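You operate a simulated robot arm through the tools that you are given. There is no shell and no other tool.

The job below is to be done with a simulated robot arm. You get a single attempt, and the scene is never put back.

JOB
Paint over the chip on pump 62 and dry it under the lamp.
Fine: use the dabber and the blue tin; tin shut, dabber back, lamp off and left over the pump. Set down upright: paint dabber. A coat counts when it lies all over at full strength: go over it till it gets no stronger.

It is judged by the outcome, as a careful person would: the job done as asked, and still so three seconds after it is handed in. It fails if anything else is knocked over, pushed out of place, dropped, spilled or broken.

ROBOT AND FRAMES
A 6-joint arm with a four-finger gripper, fixed in place. Base frame: the origin is at the foot of the arm, x ahead of it, y to its left, z up. Units: cm, rad, N and s.
With the tool pointing down near the work surface it reaches from about 10 to 64 cm from the base axis. Its first joint turns from -2.897 to 2.897 rad. Payload 3.43 kg.
Tool frame: the origin (TCP) lies between the finger pads and is the grasp point; the fingertips stand 3 cm ahead of it; z points along the fingers, y is the line along which they close. The gripper opens to 12 cm. The gripper's body begins 8.5 cm behind the TCP.
Orientation is that of the tool frame in the base frame, as [roll, pitch, yaw] about the fixed x, y, z axes, in that order (R = Rz(yaw) Ry(pitch) Rx(roll)). With the fingers straight down and closing along the base's y, the tool's x points along the base's -x, its y along +y and its z along -z.

CONTROLS
- The arm moves only by the tool step_arm. Its argument "motion" is a list of rows, each a list of 7 numbers: the opening in per cent of the stroke, from 0 (shut) to 100 (fully open), then the shift along the tool's x, y, z in units of 150 mm (1.0 is 150 mm), then the turn, a rotation vector about the tool's x, y, z in units of 45 degrees (1.0 is 45 degrees). In form: [[claw, tx, ty, tz, wx, wy, wz], ...]. A call has 1 to 20 rows; each row is the pose to reach, as a shift and turn from the pose commanded when the call began, along the tool's axes at that moment. A call with a number of a shift or a turn outside -1 to 1 is refused whole. Rows are played at 5 a second. More than 5 cm and 0.15 rad between two rows, or a gripper value outside its range, and nothing of the call is played. A pose out of reach is approached as far as the arm can. The call stops where the force on the tool passes 90 N (or 10 N more than at its start, if that is more) or the arm is blocked; 0.2 s more then pass. Each finger halts on what it meets, pressing with about 28 N; the grip force reading is that of the motor and also rises with nothing between the fingers. The clock runs only during rows and for 0.2 s after the last one: add rows that repeat a pose to give the fingers time. The reply holds the time, the measured pose of the TCP, the force on the tool along the base axes, the opening and the grip force, in the units named above and with some noise, with the torque about the TCP (base axes, N m) and any sound that the robot's microphone picked up.
- Cameras (640 x 400 px; columns grow to the right, rows downward): "scene" is fixed at [4.05, 65.53, 172.49]; the picture's right is [-0.59, -0.80, 0.00], its down [-0.56, 0.41, -0.72] and it looks along [0.58, -0.43, -0.70] (base axes); focal length 307 px, centre (320, 200). "wrist" rides on the gripper at [7.1, -1.7, -12.1] in the tool frame; the picture's right is [0.23, 0.97, 0.00], its down [-0.81, 0.19, -0.55] and it looks along [-0.54, 0.13, 0.83] (tool axes); focal length 275 px, centre (320, 200). There is no depth. A picture from a camera that has moved, and an enlarged one, comes with that camera's place and axes in the base frame and with its lens. The place of the scene camera against the robot may be out by one fixed shift of up to 1.2 cm in any direction.
- camera(camera): a new picture of that camera. It takes no simulated time.
- move_column(by): slides the trunk up (or, below 0, down) by that many cm; the arm rides with it, the base frame stays. It gives what a move gives, with no picture.
- enlarge(camera, box): a new picture of the part [left, top, right, bottom] of that camera's present view, enlarged. It takes no simulated time.
- sign_off(): hands the job in; it is judged then, once.

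Nothing tells you positions but the pictures and the camera data. Unless the task says otherwise, let go and move clear before handing in.

The tools are called after "Emit:" by a JSON object that holds its "op" and its "data". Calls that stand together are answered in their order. step_arm: Moves the arm, as the interface text tells. Its arguments: {"type":"object","properties":{"motion":{"type":"array"}},"required":["motion"]} The other tools are called the same way: move_column (by) slides the trunk up or down; camera (camera) takes a picture; enlarge (camera, box) takes an enlarged picture of a part of a camera's view; sign_off () hands the job in.

At the start:

```text
t: 0.0
position: [24.27, 30.66, 148.73]
tool_rot: [-3.141, 0.001, -3.141]
force: [0.6, 0.1, 0.2]
torque: [-0.03, -0.03, 0.04]
opening: 12.03
grasp_force: 0.0
trunk travel left (down, up): [-30.0, 14.0]
```

scene: 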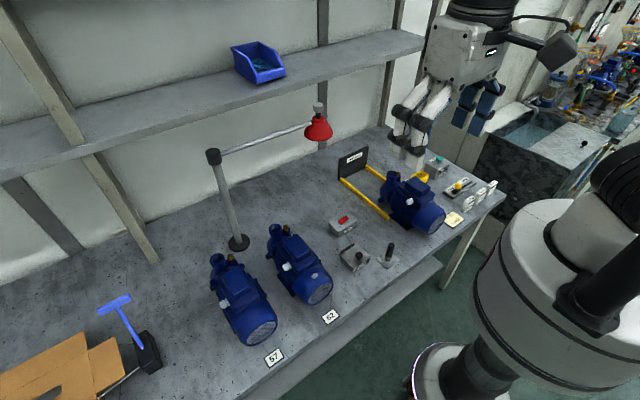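
wrist: 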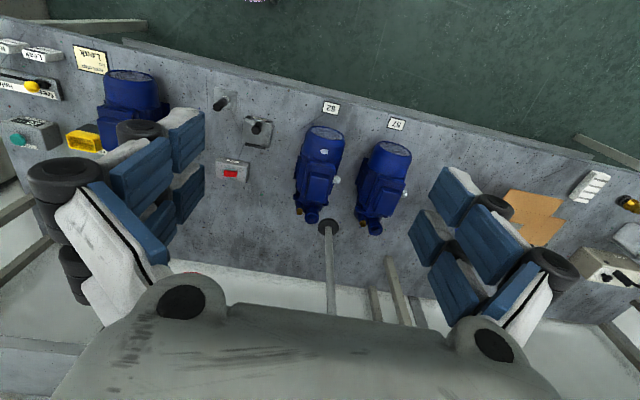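

I see a bench with two pumps tagged 57 and 62, a third pump in a yellow frame, a red lamp on an arm, and some tools. I'll look closer before I move anything.

Emit:
{"op": "enlarge", "data": {"camera": "scene", "box": [200, 100, 360, 200]}}

Emit:
{"op": "enlarge", "data": {"camera": "scene", "box": [300, 200, 420, 275]}}

Emit:
{"op": "enlarge", "data": {"camera": "scene", "box": [190, 200, 350, 370]}}

Emit:
{"op": "enlarge", "data": {"camera": "scene", "box": [330, 140, 510, 252]}}

Emit:
{"op": "enlarge", "data": {"camera": "wrist", "box": [200, 60, 440, 210]}}

Emit:
{"op": "enlarge", "data": {"camera": "wrist", "box": [0, 20, 200, 160]}}

Emit:
{"op": "enlarge", "data": {"camera": "wrist", "box": [440, 130, 640, 300]}}

```text
4.00 times, centred on (280, 150) of scene
camera zoom: at [4.05, 65.53, 172.49], right [-0.59, -0.8, 0.0], down [-0.56, 0.41, -0.72], along [0.58, -0.43, -0.7], focal length 1229 px, centre (480, 400)
```

zoom: 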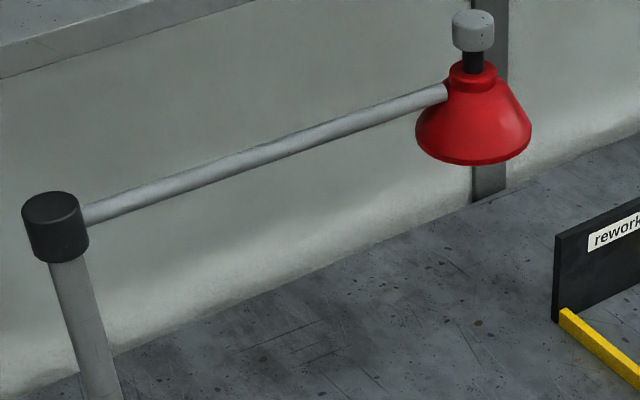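

```text
5.33 times, centred on (360, 238) of scene
camera zoom: at [4.05, 65.53, 172.49], right [-0.59, -0.8, 0.0], down [-0.56, 0.41, -0.72], along [0.58, -0.43, -0.7], focal length 1639 px, centre (107, 0)
```

zoom: 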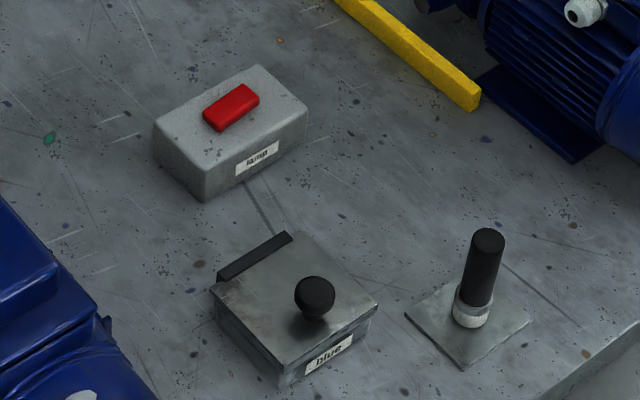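

```text
2.35 times, centred on (270, 285) of scene
camera zoom: at [4.05, 65.53, 172.49], right [-0.59, -0.8, 0.0], down [-0.56, 0.41, -0.72], along [0.58, -0.43, -0.7], focal length 723 px, centre (438, 0)
```

zoom: 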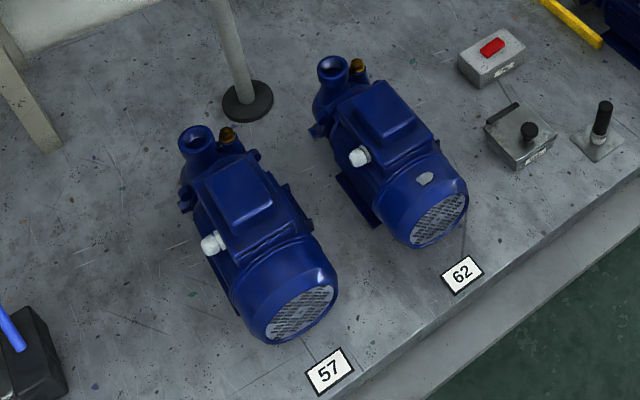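

```text
3.56 times, centred on (420, 196) of scene
camera zoom: at [4.05, 65.53, 172.49], right [-0.59, -0.8, 0.0], down [-0.56, 0.41, -0.72], along [0.58, -0.43, -0.7], focal length 1092 px, centre (-36, 214)
```

zoom: 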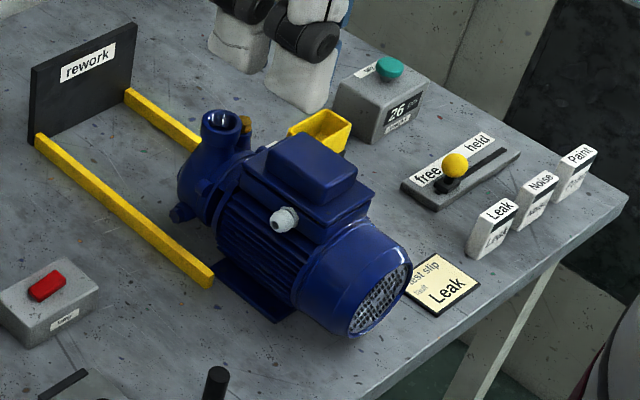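

```text
2.67 times, centred on (320, 135) of wrist
camera zoom: at [17.0, 28.87, 160.79], right [-0.23, 0.97, 0.0], down [0.81, 0.19, 0.55], along [0.54, 0.13, -0.83], focal length 734 px, centre (320, 373)
```

zoom: 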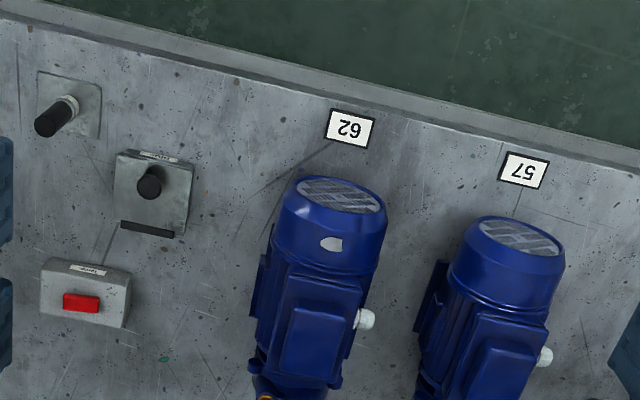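

```text
2.86 times, centred on (100, 90) of wrist
camera zoom: at [17.0, 28.87, 160.79], right [-0.23, 0.97, 0.0], down [0.81, 0.19, 0.55], along [0.54, 0.13, -0.83], focal length 786 px, centre (949, 514)
```

zoom: 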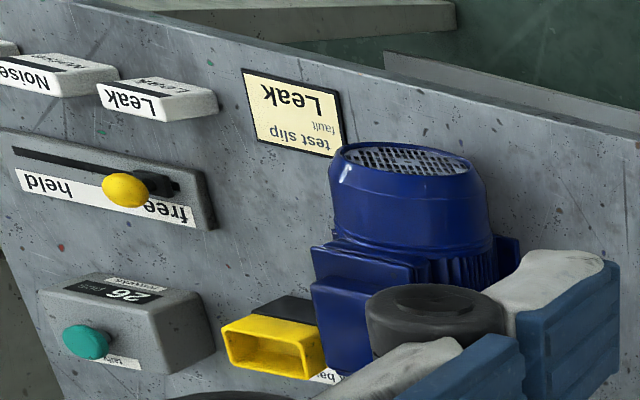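

```text
2.35 times, centred on (540, 215) of wrist
camera zoom: at [17.0, 28.87, 160.79], right [-0.23, 0.97, 0.0], down [0.81, 0.19, 0.55], along [0.54, 0.13, -0.83], focal length 648 px, centre (-198, 165)
```

zoom: 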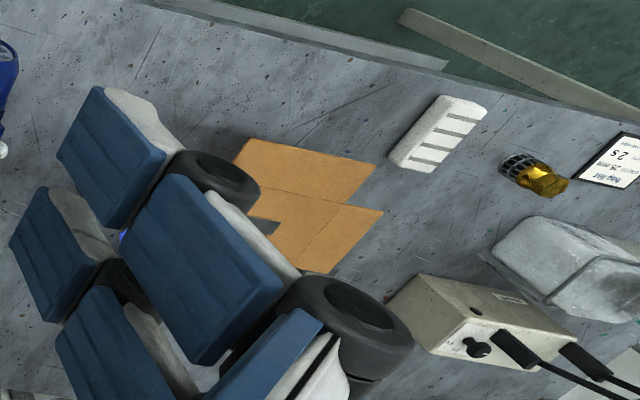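

The bench top works out at about z=81. I put tag 62 near (37,37), the dabber near (42,8), the tin near (48,18), the lamp box near (62,11), and the lamp post near (80,47) with its head near (79,12). I'll bring the wrist camera lower for a closer look at the tin, dabber and lamp box.

Emit:
{"op": "step_arm", "data": {"motion": [[100, -0.02, -0.2, 0.2, 0, 0, 0], [100, -0.05, -0.4, 0.4, 0, 0, 0], [100, -0.1, -0.6, 0.6, 0, 0, 0], [100, -0.15, -0.8, 0.8, 0, 0, 0], [100, -0.18, -1.0, 1.0, 0, 0, 0], [100, -0.18, -1.0, 1.0, 0, 0, 0]]}}

```text
t: 1.4
position: [27.04, 15.98, 133.71]
tool_rot: [3.141, 0.001, 3.141]
force: [-0.5, -0.3, 0.1]
torque: [0.0, 0.0, 0.0]
opening: 12.01
grasp_force: 0.1
trunk travel left (down, up): [-30.0, 14.0]
```

The arm moves as I expected. I'll go down further over the tin area and take a picture.

Emit:
{"op": "step_arm", "data": {"motion": [[100, 0, -0.05, 0.25, 0, 0, 0], [100, 0, -0.1, 0.5, 0, 0, 0], [100, 0, -0.15, 0.75, 0, 0, 0], [100, 0, -0.2, 1.0, 0, 0, 0], [100, 0, -0.2, 1.0, 0, 0, 0]]}}

Emit:
{"op": "camera", "data": {"camera": "wrist"}}

Emit:
{"op": "camera", "data": {"camera": "scene"}}

```text
t: 2.6
position: [26.95, 12.75, 118.58]
tool_rot: [3.14, -0.001, 3.142]
force: [-0.4, -0.1, 0.2]
torque: [0.03, -0.03, -0.03]
opening: 11.98
grasp_force: 0.1
trunk travel left (down, up): [-30.0, 14.0]
```

```text
taken
camera wrist: at [19.71, 11.05, 130.79], right [-0.23, 0.97, 0.0], down [0.81, 0.19, 0.55], along [0.54, 0.13, -0.83], focal length 275 px, centre (320, 200)
```

wrist: 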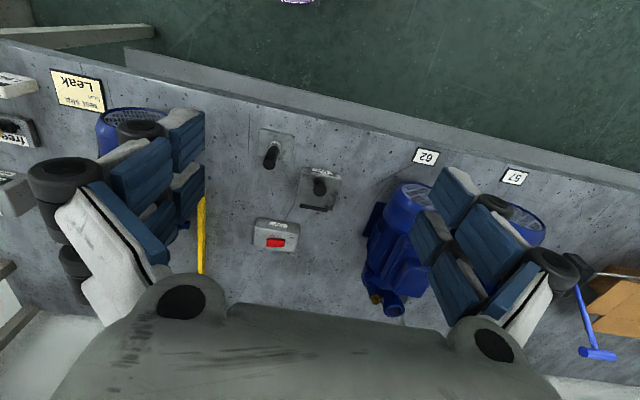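

```text
taken
```

scene: 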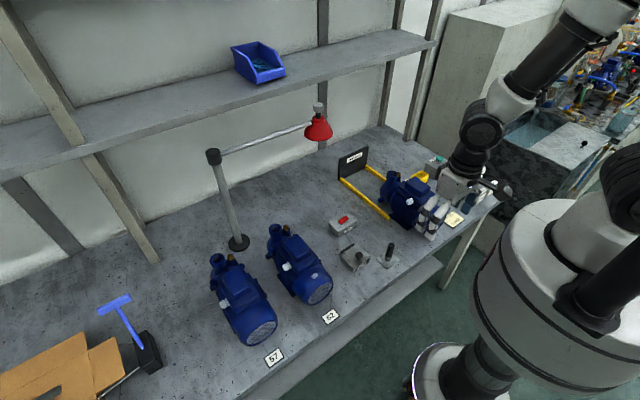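

The predicted tag position matches the new view. I'll enlarge the tin, dabber and switch.

Emit:
{"op": "enlarge", "data": {"camera": "wrist", "box": [230, 110, 350, 260]}}

Emit:
{"op": "enlarge", "data": {"camera": "wrist", "box": [340, 130, 460, 205]}}

Emit:
{"op": "enlarge", "data": {"camera": "scene", "box": [260, 200, 420, 300]}}

```text
2.67 times, centred on (290, 185) of wrist
camera zoom: at [19.71, 11.05, 130.79], right [-0.23, 0.97, 0.0], down [0.81, 0.19, 0.55], along [0.54, 0.13, -0.83], focal length 734 px, centre (400, 240)
```

zoom: 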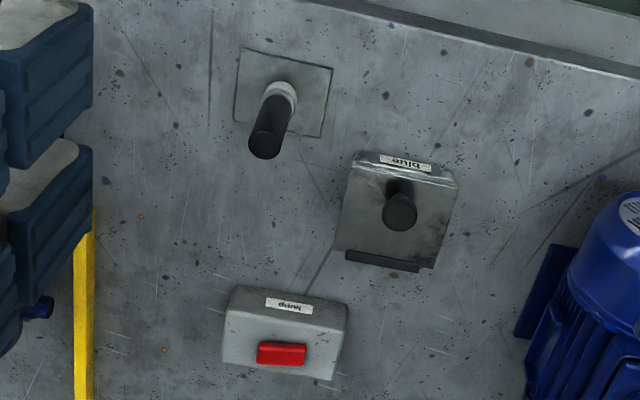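

```text
5.33 times, centred on (400, 168) of wrist
camera zoom: at [19.71, 11.05, 130.79], right [-0.23, 0.97, 0.0], down [0.81, 0.19, 0.55], along [0.54, 0.13, -0.83], focal length 1468 px, centre (-107, 373)
```

zoom: 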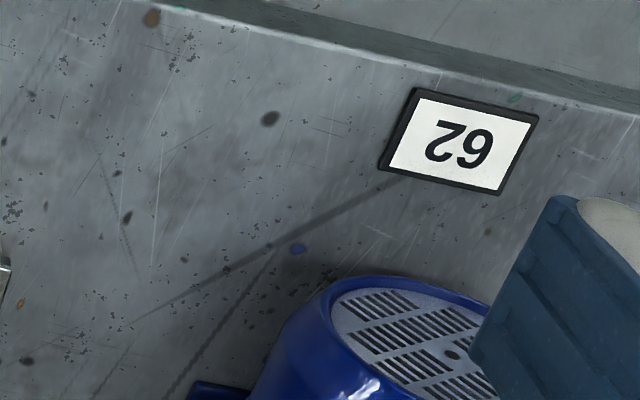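

```text
4.00 times, centred on (340, 250) of scene
camera zoom: at [4.05, 65.53, 172.49], right [-0.59, -0.8, 0.0], down [-0.56, 0.41, -0.72], along [0.58, -0.43, -0.7], focal length 1229 px, centre (240, 0)
```

zoom: 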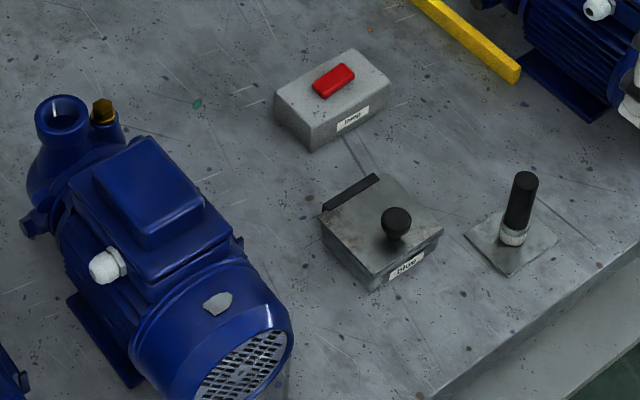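

The tin has a lid with a knob, hinged on the far side, and the dabber stands on a small plate. I'll go closer to measure both.

Emit:
{"op": "step_arm", "data": {"motion": [[100, -0.1, -0.04, 0.25, 0, 0, 0], [100, -0.2, -0.08, 0.5, 0, 0, 0], [100, -0.3, -0.12, 0.75, 0, 0, 0], [100, -0.4, -0.15, 1.0, 0, 0, 0], [100, -0.4, -0.15, 1.0, 0, 0, 0]]}}

Emit:
{"op": "camera", "data": {"camera": "wrist"}}

Emit:
{"op": "enlarge", "data": {"camera": "wrist", "box": [200, 60, 460, 260]}}

```text
t: 3.8
position: [32.97, 10.49, 103.62]
tool_rot: [-3.141, 0.0, 3.142]
force: [0.0, -0.7, -0.2]
torque: [-0.02, 0.0, 0.01]
opening: 12.01
grasp_force: 0.1
trunk travel left (down, up): [-30.0, 14.0]
```

```text
taken
camera wrist: at [25.76, 8.77, 115.77], right [-0.23, 0.97, 0.0], down [0.81, 0.19, 0.55], along [0.54, 0.13, -0.83], focal length 275 px, centre (320, 200)
```

wrist: 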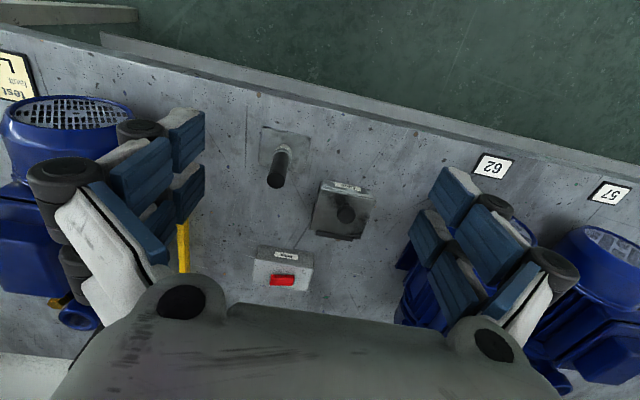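

```text
2.00 times, centred on (330, 160) of wrist
camera zoom: at [25.76, 8.77, 115.77], right [-0.23, 0.97, 0.0], down [0.81, 0.19, 0.55], along [0.54, 0.13, -0.83], focal length 551 px, centre (300, 280)
```

zoom: 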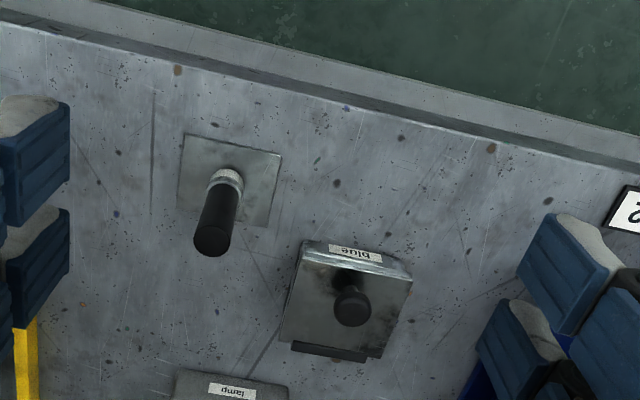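

The bench top is about z=80.4, the dabber is at about (41.9,7.5) with its top near 88.7, and the tin's knob is near (46.3,17.3). I'll take one closer look at the tin and its lid.

Emit:
{"op": "step_arm", "data": {"motion": [[100, -0.12, 0.12, 0.15, 0, 0, 0], [100, -0.24, 0.24, 0.3, 0, 0, 0], [100, -0.367, 0.367, 0.44, 0, 0, 0], [100, -0.367, 0.367, 0.44, 0, 0, 0]]}}

Emit:
{"op": "enlarge", "data": {"camera": "wrist", "box": [200, 90, 440, 290]}}

Emit:
{"op": "camera", "data": {"camera": "scene"}}

```text
t: 4.8
position: [38.52, 15.71, 97.05]
tool_rot: [-3.141, 0.001, -3.141]
force: [0.5, -0.1, -0.2]
torque: [0.0, -0.03, -0.01]
opening: 12.03
grasp_force: 0.0
trunk travel left (down, up): [-30.0, 14.0]
```

```text
2.00 times, centred on (320, 190) of wrist
camera zoom: at [31.33, 14.04, 109.17], right [-0.23, 0.97, 0.0], down [0.81, 0.19, 0.55], along [0.54, 0.13, -0.83], focal length 551 px, centre (320, 220)
```

zoom: 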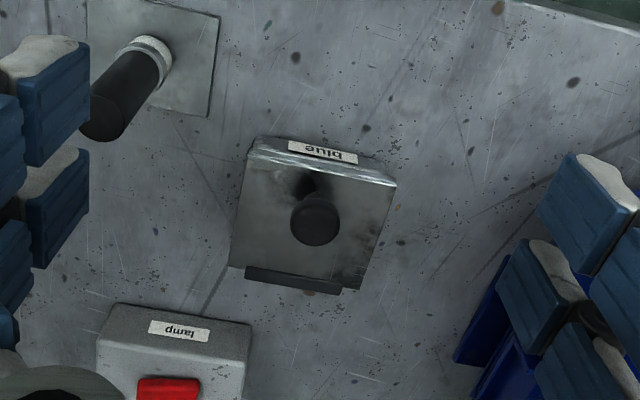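

```text
taken
```

scene: 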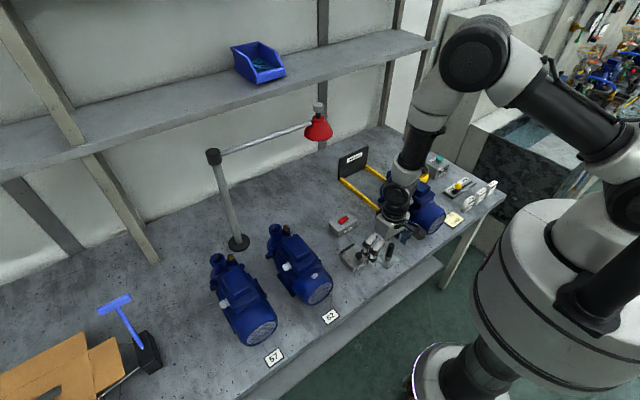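

The tin is about 7.5 x 8 cm, centred near (48.4,17.5), with its top near z=83.7 and its hinge on the far side. Next I'll look closely at the chip on pump 62.

Emit:
{"op": "step_arm", "data": {"motion": [[100, 0, 0, -0.3, 0, 0, 0], [100, 0.05, 0.25, -0.5, 0, 0, 0], [100, 0.1, 0.5, -0.73, 0, 0, 0], [100, 0.15, 0.75, -0.73, 0, 0, 0], [100, 0.18, 1.0, -0.73, 0, 0, 0], [100, 0.18, 1.0, -0.73, 0, 0, 0]]}}

Emit:
{"op": "step_arm", "data": {"motion": [[100, 0, 0.23, 0, 0, 0, 0], [100, 0, 0.23, 0, 0, 0, 0]]}}

Emit:
{"op": "enlarge", "data": {"camera": "wrist", "box": [200, 90, 440, 290]}}

Emit:
{"op": "camera", "data": {"camera": "wrist"}}

```text
refused: row 3 steps farther than a row can; nothing moved
```

```text
t: 5.4
position: [38.47, 19.17, 96.95]
tool_rot: [3.141, -0.003, 3.139]
force: [0.4, 0.0, 0.2]
torque: [0.01, 0.01, -0.02]
opening: 12.0
grasp_force: 0.1
trunk travel left (down, up): [-30.0, 14.0]
```

```text
2.00 times, centred on (320, 190) of wrist
camera zoom: at [31.34, 17.49, 109.12], right [-0.23, 0.97, 0.0], down [0.81, 0.19, 0.55], along [0.54, 0.13, -0.83], focal length 551 px, centre (320, 220)
```

zoom: 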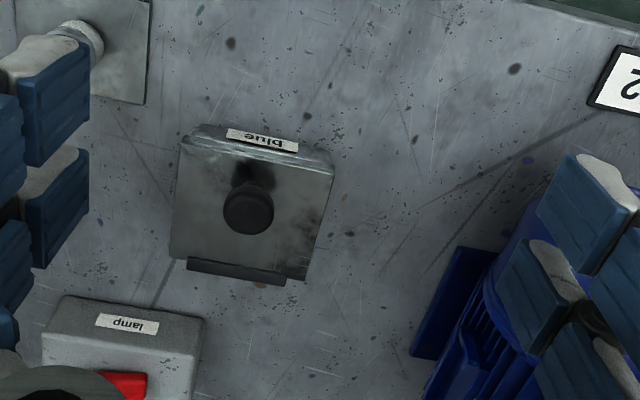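

```text
taken
camera wrist: at [31.34, 17.49, 109.12], right [-0.23, 0.97, 0.0], down [0.81, 0.19, 0.55], along [0.54, 0.13, -0.83], focal length 275 px, centre (320, 200)
```

wrist: 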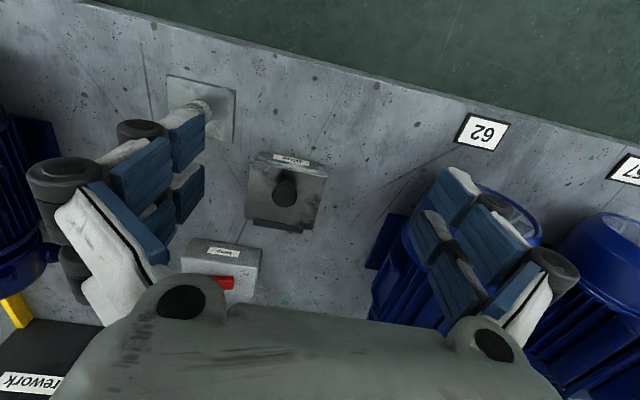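

I'm still clear of everything. I'll rise first, then move across above pump 62.

Emit:
{"op": "step_arm", "data": {"motion": [[100, 0, 0, -0.3, 0, 0, 0], [100, 0.0, 0.0, -0.6, 0, 0, 0], [100, 0.05, 0.3, -0.73, 0, 0, 0], [100, 0.1, 0.6, -0.73, 0, 0, 0], [100, 0.15, 0.9, -0.73, 0, 0, 0], [100, 0.18, 1.0, -0.73, 0, 0, 0], [100, 0.18, 1.0, -0.73, 0, 0, 0]]}}

Emit:
{"op": "camera", "data": {"camera": "wrist"}}

Emit:
{"op": "enlarge", "data": {"camera": "wrist", "box": [220, 90, 420, 290]}}

```text
t: 7.0
position: [35.89, 34.27, 108.03]
tool_rot: [-3.141, 0.0, 3.141]
force: [0.1, -1.1, 0.6]
torque: [-0.02, 0.0, 0.01]
opening: 12.0
grasp_force: 0.0
trunk travel left (down, up): [-30.0, 14.0]
```

```text
taken
camera wrist: at [28.6, 32.6, 120.2], right [-0.23, 0.97, 0.0], down [0.81, 0.19, 0.55], along [0.54, 0.13, -0.83], focal length 275 px, centre (320, 200)
```

wrist: 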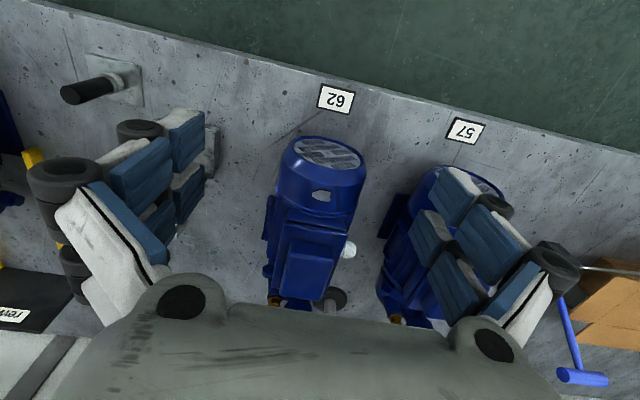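

```text
2.00 times, centred on (320, 190) of wrist
camera zoom: at [28.6, 32.6, 120.2], right [-0.23, 0.97, 0.0], down [0.81, 0.19, 0.55], along [0.54, 0.13, -0.83], focal length 551 px, centre (320, 220)
```

zoom: 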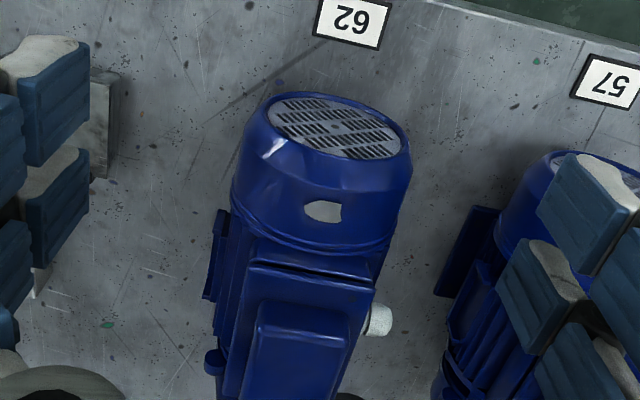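

The chip sits on top of pump 62's motor at about (46.2,37.0,92) and is roughly 2.2 x 1.7 cm. Now I'll move over the tin's knob to open the lid.

Emit:
{"op": "step_arm", "data": {"motion": [[100, -0.1, -0.2, 0, 0, 0, 0], [90, -0.25, -0.4, 0.05, 0, 0, 0], [80, -0.4, -0.6, 0.1, 0, 0, 0], [70, -0.55, -0.8, 0.15, 0, 0, 0], [60, -0.7, -1.0, 0.2, 0, 0, 0], [60, -0.7, -1.0, 0.2, 0, 0, 0]]}}

```text
t: 8.4
position: [46.15, 19.42, 104.78]
tool_rot: [3.14, 0.001, 3.142]
force: [-0.1, 0.7, 0.0]
torque: [-0.01, -0.02, -0.01]
opening: 7.21
grasp_force: 0.1
trunk travel left (down, up): [-30.0, 14.0]
```

I'm nearly over the knob. I'll come down to just above it and check the alignment.

Emit:
{"op": "step_arm", "data": {"motion": [[60, -0.01, -0.1, 0.25, 0, 0, 0], [60, -0.017, -0.13, 0.5, 0, 0, 0], [60, -0.017, -0.13, 0.75, 0, 0, 0], [60, -0.017, -0.13, 0.75, 0, 0, 0]]}}

Emit:
{"op": "camera", "data": {"camera": "wrist"}}

Emit:
{"op": "enlarge", "data": {"camera": "wrist", "box": [240, 80, 400, 240]}}

Emit:
{"op": "enlarge", "data": {"camera": "scene", "box": [320, 200, 440, 290]}}

```text
t: 9.4
position: [46.61, 17.63, 93.58]
tool_rot: [3.142, 0.0, 3.141]
force: [0.4, 0.8, 0.0]
torque: [0.0, 0.05, -0.02]
opening: 7.2
grasp_force: 0.0
trunk travel left (down, up): [-30.0, 14.0]
```

```text
taken
camera wrist: at [39.36, 15.84, 105.68], right [-0.23, 0.97, 0.0], down [0.81, 0.19, 0.55], along [0.54, 0.13, -0.83], focal length 275 px, centre (320, 200)
```

wrist: 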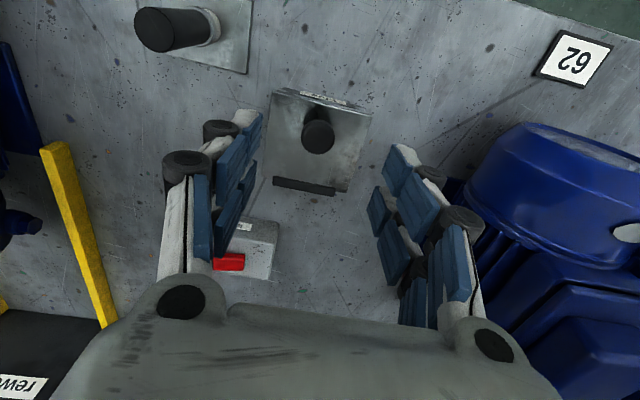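

```text
2.50 times, centred on (320, 160) of wrist
camera zoom: at [39.36, 15.84, 105.68], right [-0.23, 0.97, 0.0], down [0.81, 0.19, 0.55], along [0.54, 0.13, -0.83], focal length 688 px, centre (320, 300)
```

zoom: 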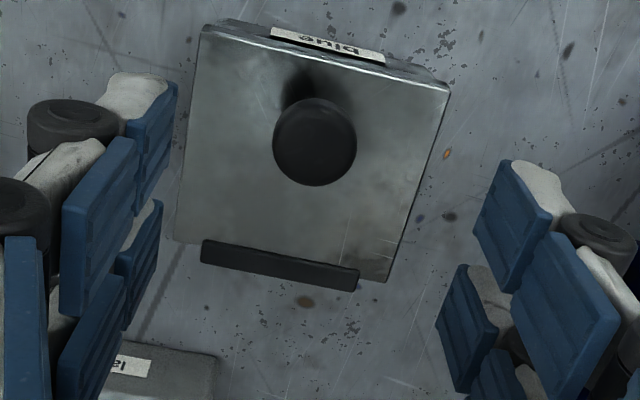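

```text
4.44 times, centred on (380, 245) of scene
camera zoom: at [4.05, 65.53, 172.49], right [-0.59, -0.8, 0.0], down [-0.56, 0.41, -0.72], along [0.58, -0.43, -0.7], focal length 1366 px, centre (53, 0)
```

zoom: 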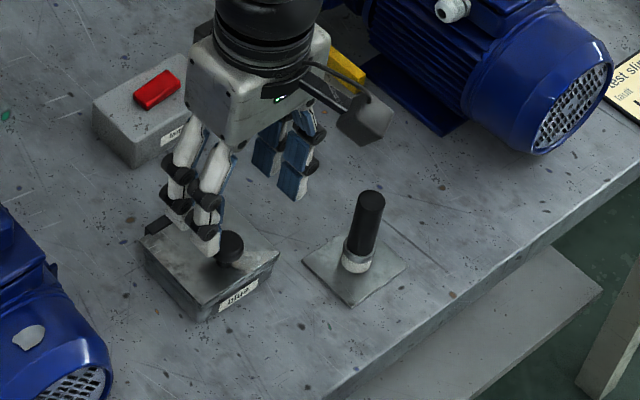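

The knob is about 2.5 cm wide, centred near (46.75,17.4,85.7). I'll lower the fingers around it, stopping just above the lid.

Emit:
{"op": "step_arm", "data": {"motion": [[50, -0.009, -0.013, 0.12, 0, 0, 0], [45, -0.009, -0.013, 0.24, 0, 0, 0], [45, -0.009, -0.013, 0.36, 0, 0, 0], [45, -0.009, -0.013, 0.36, 0, 0, 0]]}}

Emit:
{"op": "enlarge", "data": {"camera": "wrist", "box": [240, 80, 400, 240]}}

Emit:
{"op": "enlarge", "data": {"camera": "scene", "box": [330, 220, 410, 280]}}

```text
t: 10.4
position: [46.36, 17.25, 88.35]
tool_rot: [3.141, -0.001, 3.142]
force: [-0.4, 0.9, -0.6]
torque: [0.0, 0.01, 0.01]
opening: 5.41
grasp_force: 0.0
trunk travel left (down, up): [-30.0, 14.0]
```

```text
2.50 times, centred on (320, 160) of wrist
camera zoom: at [39.16, 15.55, 100.47], right [-0.23, 0.97, 0.0], down [0.81, 0.19, 0.55], along [0.54, 0.13, -0.83], focal length 688 px, centre (320, 300)
```

zoom: 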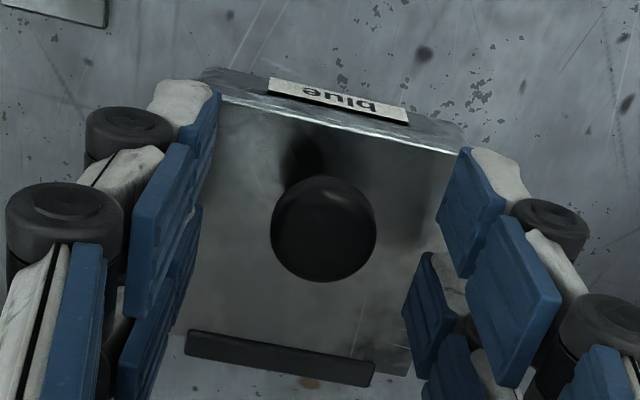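

```text
6.67 times, centred on (370, 250) of scene
camera zoom: at [4.05, 65.53, 172.49], right [-0.59, -0.8, 0.0], down [-0.56, 0.41, -0.72], along [0.58, -0.43, -0.7], focal length 2048 px, centre (-13, -133)
```

zoom: 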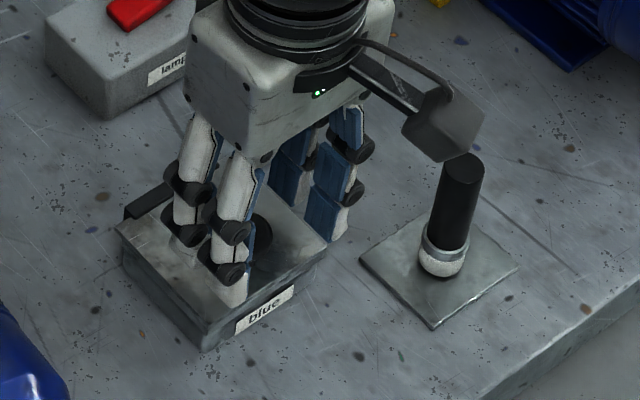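

The knob is about 0.4 cm further out than the finger centre. I'll centre on it, come down slightly, and close gently.

Emit:
{"op": "step_arm", "data": {"motion": [[45, -0.027, 0.004, 0.0, 0, 0, 0], [45, -0.027, 0.004, 0.033, 0, 0, 0], [45, -0.027, 0.004, 0.033, 0, 0, 0]]}}

Emit:
{"op": "enlarge", "data": {"camera": "wrist", "box": [240, 80, 400, 240]}}

```text
t: 11.2
position: [46.89, 17.25, 87.83]
tool_rot: [3.141, -0.001, 3.141]
force: [-0.7, 0.3, 0.1]
torque: [0.0, 0.02, 0.01]
opening: 5.39
grasp_force: 0.0
trunk travel left (down, up): [-30.0, 14.0]
```

```text
2.50 times, centred on (320, 160) of wrist
camera zoom: at [39.68, 15.44, 99.96], right [-0.23, 0.97, 0.0], down [0.81, 0.19, 0.55], along [0.54, 0.13, -0.83], focal length 688 px, centre (320, 300)
```

zoom: 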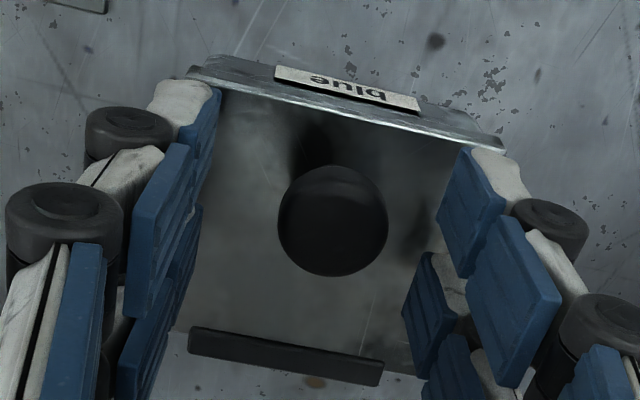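

The knob is 0.3 cm to the +y side, so I'll centre on it and then close.

Emit:
{"op": "step_arm", "data": {"motion": [[45, 0, 0.02, 0.0, 0, 0, 0], [35, 0, 0.02, 0.0, 0, 0, 0], [25, 0, 0.02, 0, 0, 0, 0], [15, 0, 0.02, 0, 0, 0, 0], [10, 0, 0.02, 0, 0, 0, 0], [10, 0, 0.02, 0, 0, 0, 0]]}}

Emit:
{"op": "enlarge", "data": {"camera": "wrist", "box": [240, 80, 400, 240]}}

```text
t: 12.6
position: [46.89, 17.46, 87.96]
tool_rot: [-3.141, 0.002, 3.141]
force: [0.0, 10.2, -0.1]
torque: [0.34, 0.0, -0.02]
opening: 2.36
grasp_force: 41.1
trunk travel left (down, up): [-30.0, 14.0]
```

```text
2.50 times, centred on (320, 160) of wrist
camera zoom: at [39.7, 15.76, 99.98], right [-0.23, 0.97, 0.0], down [0.81, 0.19, 0.55], along [0.54, 0.13, -0.83], focal length 688 px, centre (320, 300)
```

zoom: 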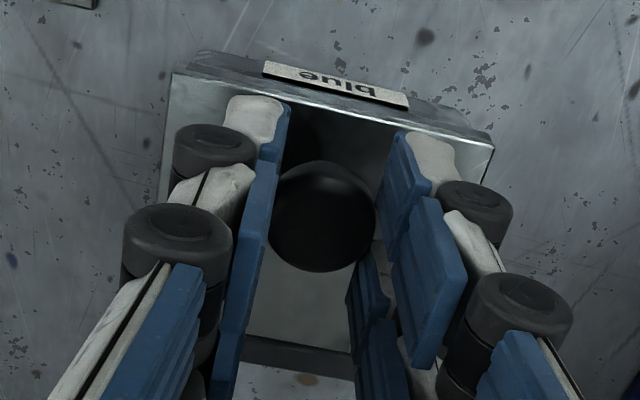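

The knob is held, with the fingers 2.4 cm apart and the tin unmoved. I'll lift it along the arc around the far hinge, tilting the tool as it goes, and check after the first few degrees.

Emit:
{"op": "step_arm", "data": {"motion": [[10, -0.002, 0.006, -0.024, 0, -0.05, 0], [10, -0.005, 0.006, -0.047, 0, -0.11, 0], [10, -0.01, 0.006, -0.068, 0, -0.166, 0], [10, -0.016, 0.006, -0.089, 0, -0.222, 0], [10, -0.016, 0.006, -0.089, 0, -0.222, 0]]}}

Emit:
{"op": "enlarge", "data": {"camera": "wrist", "box": [220, 60, 420, 260]}}

Emit:
{"op": "enlarge", "data": {"camera": "scene", "box": [320, 215, 420, 290]}}

```text
t: 13.8
position: [46.77, 17.56, 88.94]
tool_rot: [-3.124, 0.144, -3.137]
force: [-40.5, 31.7, 2.0]
torque: [0.8, 2.13, 0.26]
opening: 2.06
grasp_force: 45.4
out of reach, approached as far as the arm can: row 4, 5
trunk travel left (down, up): [-30.0, 14.0]
```

```text
2.00 times, centred on (320, 160) of wrist
camera zoom: at [37.85, 15.97, 99.98], right [-0.23, 0.97, -0.05], down [0.72, 0.2, 0.66], along [0.65, 0.12, -0.75], focal length 551 px, centre (320, 280)
```

zoom: 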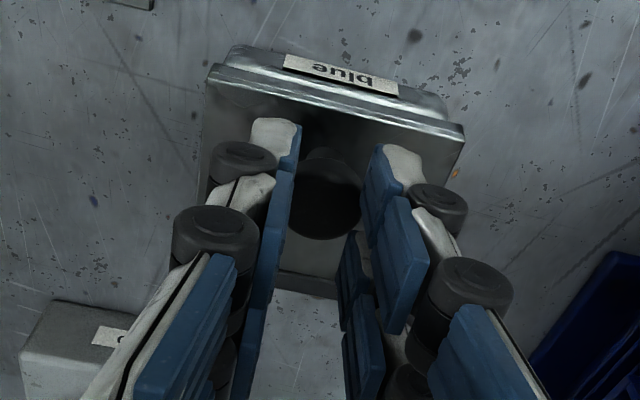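

```text
5.33 times, centred on (370, 252) of scene
camera zoom: at [4.05, 65.53, 172.49], right [-0.59, -0.8, 0.0], down [-0.56, 0.41, -0.72], along [0.58, -0.43, -0.7], focal length 1639 px, centre (53, -80)
```

zoom: 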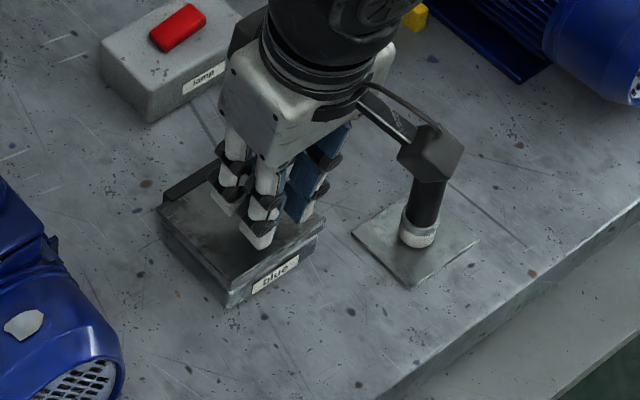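

The lid does hinge, but the arm can't tilt the fingers outward any further at this trunk height, because the forearm is too steep. I'll lower the lid again, let go, and bring the trunk down so the tool can tilt.

Emit:
{"op": "step_arm", "data": {"motion": [[10, 0.006, 0, 0.02, 0, 0.06, 0], [10, 0.012, 0, 0.045, 0, 0.13, 0], [10, 0.02, 0, 0.07, 0, 0.2, 0], [10, 0.02, 0, 0.07, 0, 0.2, 0]]}}

```text
t: 14.5
position: [46.74, 17.66, 88.89]
tool_rot: [-3.131, 0.103, -3.136]
force: [-37.3, 25.9, 34.1]
torque: [1.2, 0.12, 0.19]
opening: 2.07
grasp_force: 45.4
out of reach, approached as far as the arm can: row 3
trunk travel left (down, up): [-30.0, 14.0]
stopped in row 3: the force on the tool passed its limit at 93 N (the readings are from after the stop); the commanded pose is now the measured one
```

A force limit stopped that move, so something is jammed. I'll look before doing anything else.

Emit:
{"op": "enlarge", "data": {"camera": "wrist", "box": [220, 60, 420, 260]}}

Emit:
{"op": "enlarge", "data": {"camera": "scene", "box": [330, 200, 430, 290]}}

Emit:
{"op": "camera", "data": {"camera": "scene"}}

```text
2.00 times, centred on (320, 160) of wrist
camera zoom: at [38.42, 15.85, 100.25], right [-0.24, 0.97, -0.03], down [0.75, 0.2, 0.63], along [0.62, 0.12, -0.77], focal length 551 px, centre (320, 280)
```

zoom: 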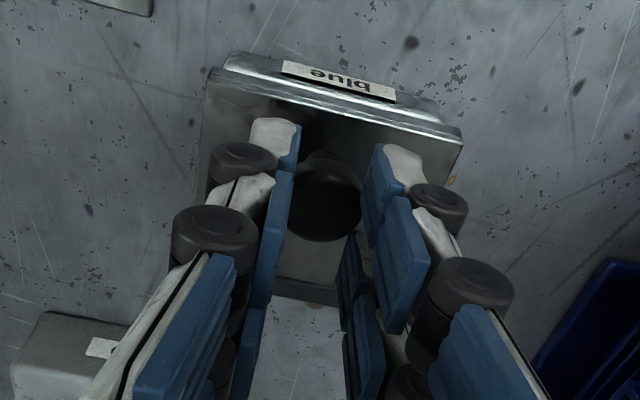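

```text
4.44 times, centred on (380, 245) of scene
camera zoom: at [4.05, 65.53, 172.49], right [-0.59, -0.8, 0.0], down [-0.56, 0.41, -0.72], along [0.58, -0.43, -0.7], focal length 1366 px, centre (53, 0)
```

zoom: 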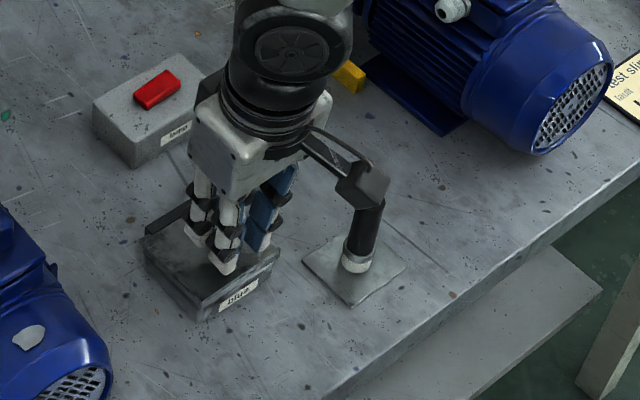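

```text
taken
```

scene: 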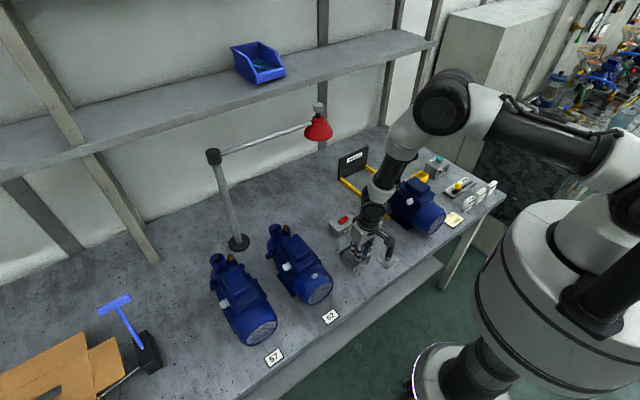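

The lid is only slightly raised and the arm is under strain. I'll hold still and open the fingers to release the knob.

Emit:
{"op": "step_arm", "data": {"motion": [[20, 0, 0, 0, 0, 0, 0], [28, 0, 0, 0, 0, 0, 0], [36, 0, 0, 0, 0, 0, 0], [42, 0, 0, 0, 0, 0, 0], [42, 0, 0, 0, 0, 0, 0]]}}

Emit:
{"op": "enlarge", "data": {"camera": "wrist", "box": [220, 60, 420, 260]}}

```text
t: 15.7
position: [47.55, 17.34, 88.67]
tool_rot: [-3.133, 0.103, -3.137]
force: [0.8, 0.2, 0.6]
torque: [0.01, 0.03, -0.03]
opening: 5.05
grasp_force: 0.1
trunk travel left (down, up): [-30.0, 14.0]
```

```text
2.00 times, centred on (320, 160) of wrist
camera zoom: at [39.06, 15.63, 100.02], right [-0.23, 0.97, -0.03], down [0.75, 0.2, 0.63], along [0.62, 0.12, -0.77], focal length 551 px, centre (320, 280)
```

zoom: 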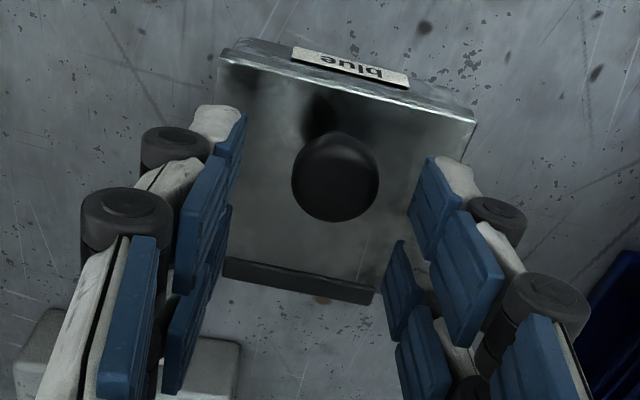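

The knob is released, the force is back to zero, and the lid is shut again. I'll back up and straighten the tool.

Emit:
{"op": "step_arm", "data": {"motion": [[50, 0, 0, -0.15, 0, 0, 0], [50, 0, 0, -0.35, 0, 0, 0], [50, 0, 0, -0.6, 0, 0.06, 0], [50, 0, 0, -0.8, 0, 0.131, 0], [50, 0, 0, -0.8, 0, 0.131, 0]]}}

Emit:
{"op": "enlarge", "data": {"camera": "scene", "box": [320, 200, 440, 290]}}

Emit:
{"op": "enlarge", "data": {"camera": "wrist", "box": [220, 40, 420, 240]}}

```text
t: 16.9
position: [46.44, 17.32, 100.47]
tool_rot: [-3.133, -0.002, -3.14]
force: [0.0, -0.7, 0.4]
torque: [0.02, 0.0, 0.02]
opening: 6.01
grasp_force: 0.0
trunk travel left (down, up): [-30.0, 14.0]
```

```text
4.44 times, centred on (380, 245) of scene
camera zoom: at [4.05, 65.53, 172.49], right [-0.59, -0.8, 0.0], down [-0.56, 0.41, -0.72], along [0.58, -0.43, -0.7], focal length 1366 px, centre (53, 0)
```

zoom: 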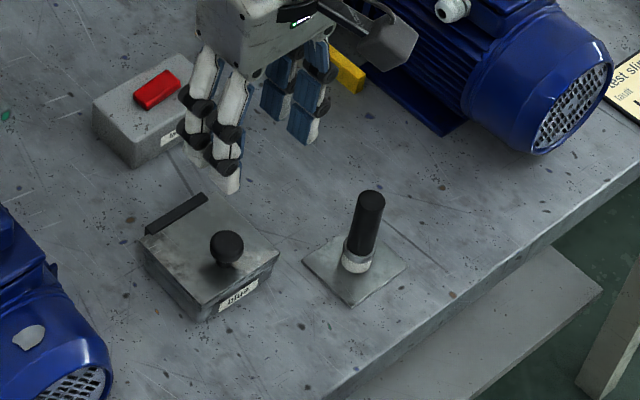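

```text
2.00 times, centred on (320, 140) of wrist
camera zoom: at [39.18, 15.7, 112.69], right [-0.23, 0.97, -0.01], down [0.81, 0.2, 0.55], along [0.54, 0.12, -0.84], focal length 551 px, centre (320, 320)
```

zoom: 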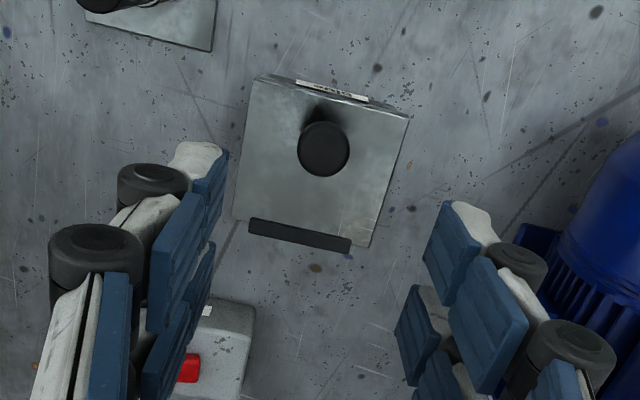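

The tin hasn't moved. Before I choose a new approach, I'll test in free air how far the tool can tilt outward here.

Emit:
{"op": "step_arm", "data": {"motion": [[50, 0, 0, 0, 0, -0.15, 0], [50, 0, 0, 0, 0, -0.3, 0], [50, 0, 0, 0, 0, -0.45, 0], [50, 0, 0, 0, 0, -0.6, 0], [50, 0, 0, 0, 0, -0.75, 0], [50, 0, 0, 0, 0, -0.75, 0]]}}

```text
t: 18.3
position: [48.34, 18.66, 101.87]
tool_rot: [-3.1, 0.576, -3.12]
force: [-0.7, 0.0, 0.5]
torque: [0.02, -0.01, 0.01]
opening: 6.0
grasp_force: 0.0
out of reach, approached as far as the arm can: row 2, 3, 4, 5, 6
trunk travel left (down, up): [-30.0, 14.0]
```

The tilt was reached, but the position drifted by about 2 cm. I'll repeat the pose to see whether it settles.

Emit:
{"op": "step_arm", "data": {"motion": [[50, 0, 0, 0, 0, 0, 0], [50, 0, 0, 0, 0, 0, 0], [50, 0, 0, 0, 0, 0, 0]]}}

Emit:
{"op": "camera", "data": {"camera": "scene"}}

```text
t: 19.1
position: [48.4, 18.61, 101.77]
tool_rot: [-3.1, 0.578, -3.121]
force: [-1.0, -0.4, 0.4]
torque: [0.03, 0.0, -0.01]
opening: 5.99
grasp_force: 0.0
trunk travel left (down, up): [-30.0, 14.0]
```

```text
taken
```

scene: 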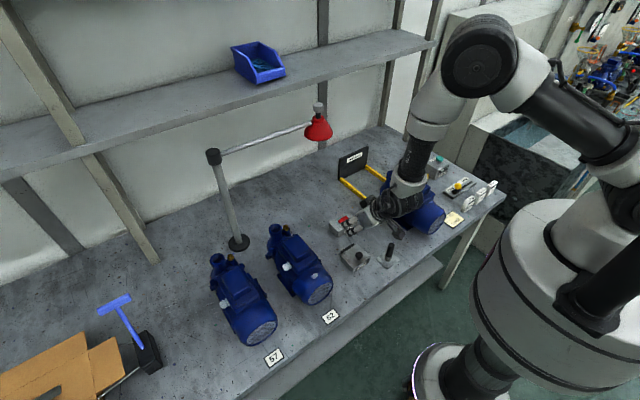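

Emit:
{"op": "step_arm", "data": {"motion": [[50, 0.08, -0.04, 0, 0, 0, 0], [50, 0.157, -0.087, 0, 0, 0, 0], [50, 0.157, -0.087, 0, 0, 0, 0]]}}

```text
t: 19.9
position: [48.43, 18.73, 101.84]
tool_rot: [-3.1, 0.577, -3.121]
force: [-0.7, 0.6, 0.1]
torque: [-0.01, 0.0, 0.04]
opening: 6.01
grasp_force: 0.1
out of reach, approached as far as the arm can: row 1, 2, 3
trunk travel left (down, up): [-30.0, 14.0]
```

I worked out my mistake. When the lid swings open its knob faces away from the robot, so the tool must stay upright or tilt slightly inward, not outward. I'll straighten the tool, rise, and lower the trunk to gain reach.

Emit:
{"op": "step_arm", "data": {"motion": [[50, -0.04, 0, -0.06, 0, 0.15, 0], [50, -0.08, 0, -0.12, 0, 0.3, 0], [50, -0.12, 0, -0.18, 0, 0.45, 0], [50, -0.16, 0, -0.24, 0, 0.6, 0], [50, -0.18, 0, -0.28, 0, 0.733, 0], [50, -0.18, 0, -0.28, 0, 0.733, 0]]}}

```text
t: 21.3
position: [48.25, 18.7, 106.83]
tool_rot: [-3.133, 0.01, -3.139]
force: [-0.4, 0.2, -0.3]
torque: [-0.01, 0.01, 0.0]
opening: 5.99
grasp_force: 0.1
out of reach, approached as far as the arm can: row 3, 4
trunk travel left (down, up): [-30.0, 14.0]
```

Emit:
{"op": "step_arm", "data": {"motion": [[50, 0, 0, -0.3, 0, 0, 0], [50, 0.05, 0, -0.6, 0.011, 0.013, 0], [50, 0.1, 0, -0.9, 0.011, 0.013, 0], [50, 0.1, 0, -1.0, 0.011, 0.013, 0], [50, 0.1, 0, -1.0, 0.011, 0.013, 0]]}}

```text
t: 22.5
position: [46.64, 18.82, 121.89]
tool_rot: [-3.125, 0.004, -3.14]
force: [-0.5, -0.9, 0.0]
torque: [-0.01, -0.03, -0.03]
opening: 6.03
grasp_force: 0.0
trunk travel left (down, up): [-30.0, 14.0]
```

The arm is well clear. I'll lower the trunk 20 cm.

Emit:
{"op": "move_column", "data": {"by": -20}}

```text
t: 24.6
position: [46.7, 18.88, 101.81]
tool_rot: [-3.124, 0.004, -3.139]
force: [-0.2, 0.5, -0.9]
torque: [0.0, 0.0, -0.04]
opening: 6.02
grasp_force: 0.0
trunk travel left (down, up): [-10.0, 34.0]
```

Now I'll go back down over the knob.

Emit:
{"op": "step_arm", "data": {"motion": [[45, 0, -0.05, 0.25, -0.021, 0.004, 0], [45, -0.004, -0.097, 0.5, -0.021, 0.004, 0], [45, -0.004, -0.097, 0.58, -0.021, 0.004, 0], [45, -0.004, -0.097, 0.58, -0.021, 0.004, 0]]}}

Emit:
{"op": "enlarge", "data": {"camera": "wrist", "box": [240, 80, 400, 240]}}

```text
t: 25.6
position: [46.74, 17.03, 93.36]
tool_rot: [-3.141, 0.0, -3.139]
force: [0.1, -0.4, 0.2]
torque: [-0.03, -0.02, 0.01]
opening: 5.39
grasp_force: 0.2
trunk travel left (down, up): [-10.0, 34.0]
```

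```text
2.50 times, centred on (320, 160) of wrist
camera zoom: at [39.55, 15.33, 105.48], right [-0.23, 0.97, 0.0], down [0.81, 0.19, 0.55], along [0.54, 0.13, -0.83], focal length 688 px, centre (320, 300)
```

zoom: 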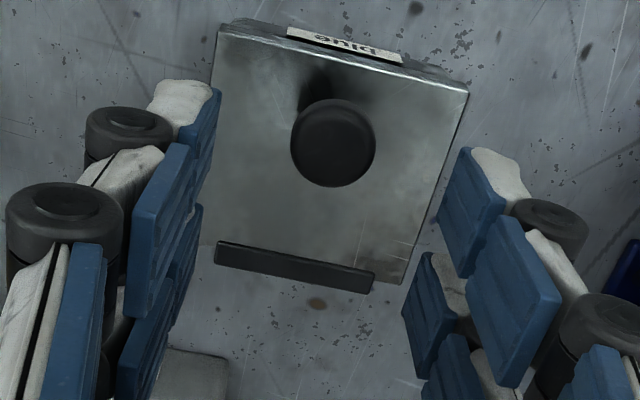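

Emit:
{"op": "step_arm", "data": {"motion": [[45, -0.005, 0.028, 0.12, 0, 0, 0], [45, -0.005, 0.028, 0.24, 0, 0, 0], [42, -0.005, 0.028, 0.344, 0, 0, 0], [42, -0.005, 0.028, 0.344, 0, 0, 0]]}}

Emit:
{"op": "enlarge", "data": {"camera": "wrist", "box": [240, 80, 400, 240]}}

```text
t: 26.6
position: [47.04, 17.6, 88.02]
tool_rot: [-3.141, 0.0, -3.139]
force: [0.4, -0.3, -0.3]
torque: [0.02, 0.01, -0.01]
opening: 5.03
grasp_force: 0.1
trunk travel left (down, up): [-10.0, 34.0]
```

```text
2.50 times, centred on (320, 160) of wrist
camera zoom: at [39.75, 15.84, 100.17], right [-0.23, 0.97, 0.0], down [0.81, 0.19, 0.55], along [0.54, 0.13, -0.83], focal length 688 px, centre (320, 300)
```

zoom: 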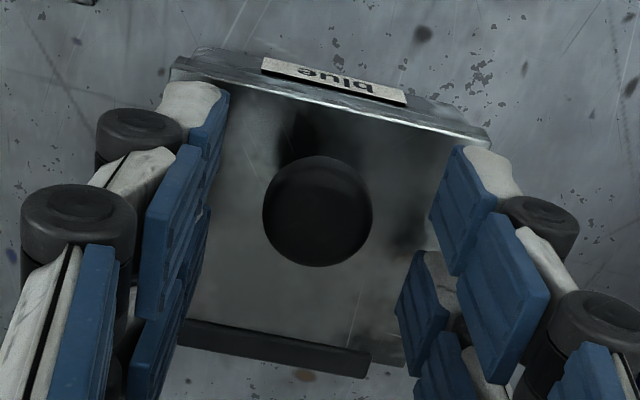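

Emit:
{"op": "step_arm", "data": {"motion": [[42, 0.013, -0.005, 0, 0, 0, 0], [32, 0.013, -0.005, 0, 0, 0, 0], [22, 0.013, -0.005, 0, 0, 0, 0], [12, 0.013, -0.005, 0, 0, 0, 0], [10, 0.013, -0.005, 0, 0, 0, 0], [10, 0.013, -0.005, 0, 0, 0, 0]]}}

```text
t: 28.0
position: [46.69, 17.51, 88.13]
tool_rot: [-3.14, -0.001, -3.141]
force: [0.0, -1.8, 0.5]
torque: [-0.08, 0.0, -0.02]
opening: 2.34
grasp_force: 44.4
trunk travel left (down, up): [-10.0, 34.0]
```

The knob is held with almost no side load. I'll lift it along the correct arc, starting with the first 20°.

Emit:
{"op": "step_arm", "data": {"motion": [[10, -0.015, 0, -0.032, 0, 0.022, 0], [10, -0.032, 0, -0.062, 0, 0.044, 0], [10, -0.053, 0, -0.091, 0, 0.067, 0], [10, -0.074, 0, -0.118, 0, 0.089, 0], [10, -0.074, 0, -0.118, 0, 0.089, 0]]}}

Emit:
{"op": "enlarge", "data": {"camera": "wrist", "box": [220, 60, 420, 260]}}

Emit:
{"op": "enlarge", "data": {"camera": "scene", "box": [320, 200, 440, 290]}}

```text
t: 29.2
position: [47.94, 17.57, 89.77]
tool_rot: [-3.141, -0.069, -3.139]
force: [0.1, 0.0, -1.1]
torque: [-0.01, -0.02, -0.01]
opening: 1.2
grasp_force: 0.1
trunk travel left (down, up): [-10.0, 34.0]
```

```text
2.00 times, centred on (320, 160) of wrist
camera zoom: at [41.51, 15.89, 102.32], right [-0.23, 0.97, 0.01], down [0.85, 0.19, 0.49], along [0.48, 0.13, -0.87], focal length 551 px, centre (320, 280)
```

zoom: 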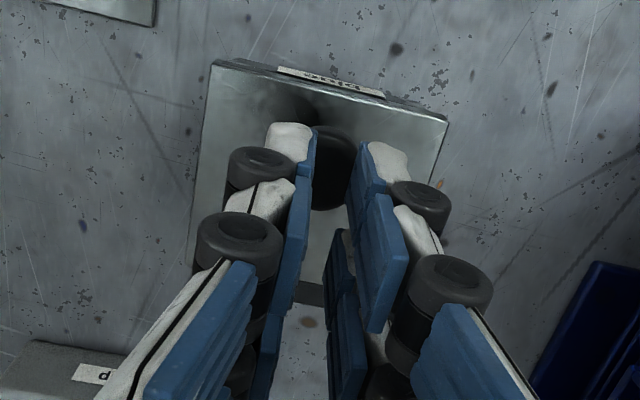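

```text
4.44 times, centred on (380, 245) of scene
camera zoom: at [4.05, 65.53, 172.49], right [-0.59, -0.8, 0.0], down [-0.56, 0.41, -0.72], along [0.58, -0.43, -0.7], focal length 1366 px, centre (53, 0)
```

zoom: 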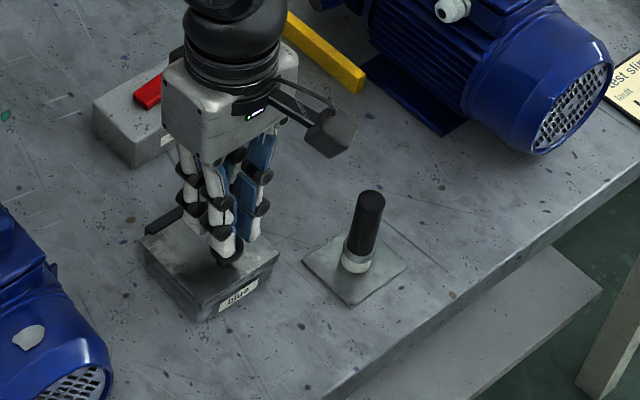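

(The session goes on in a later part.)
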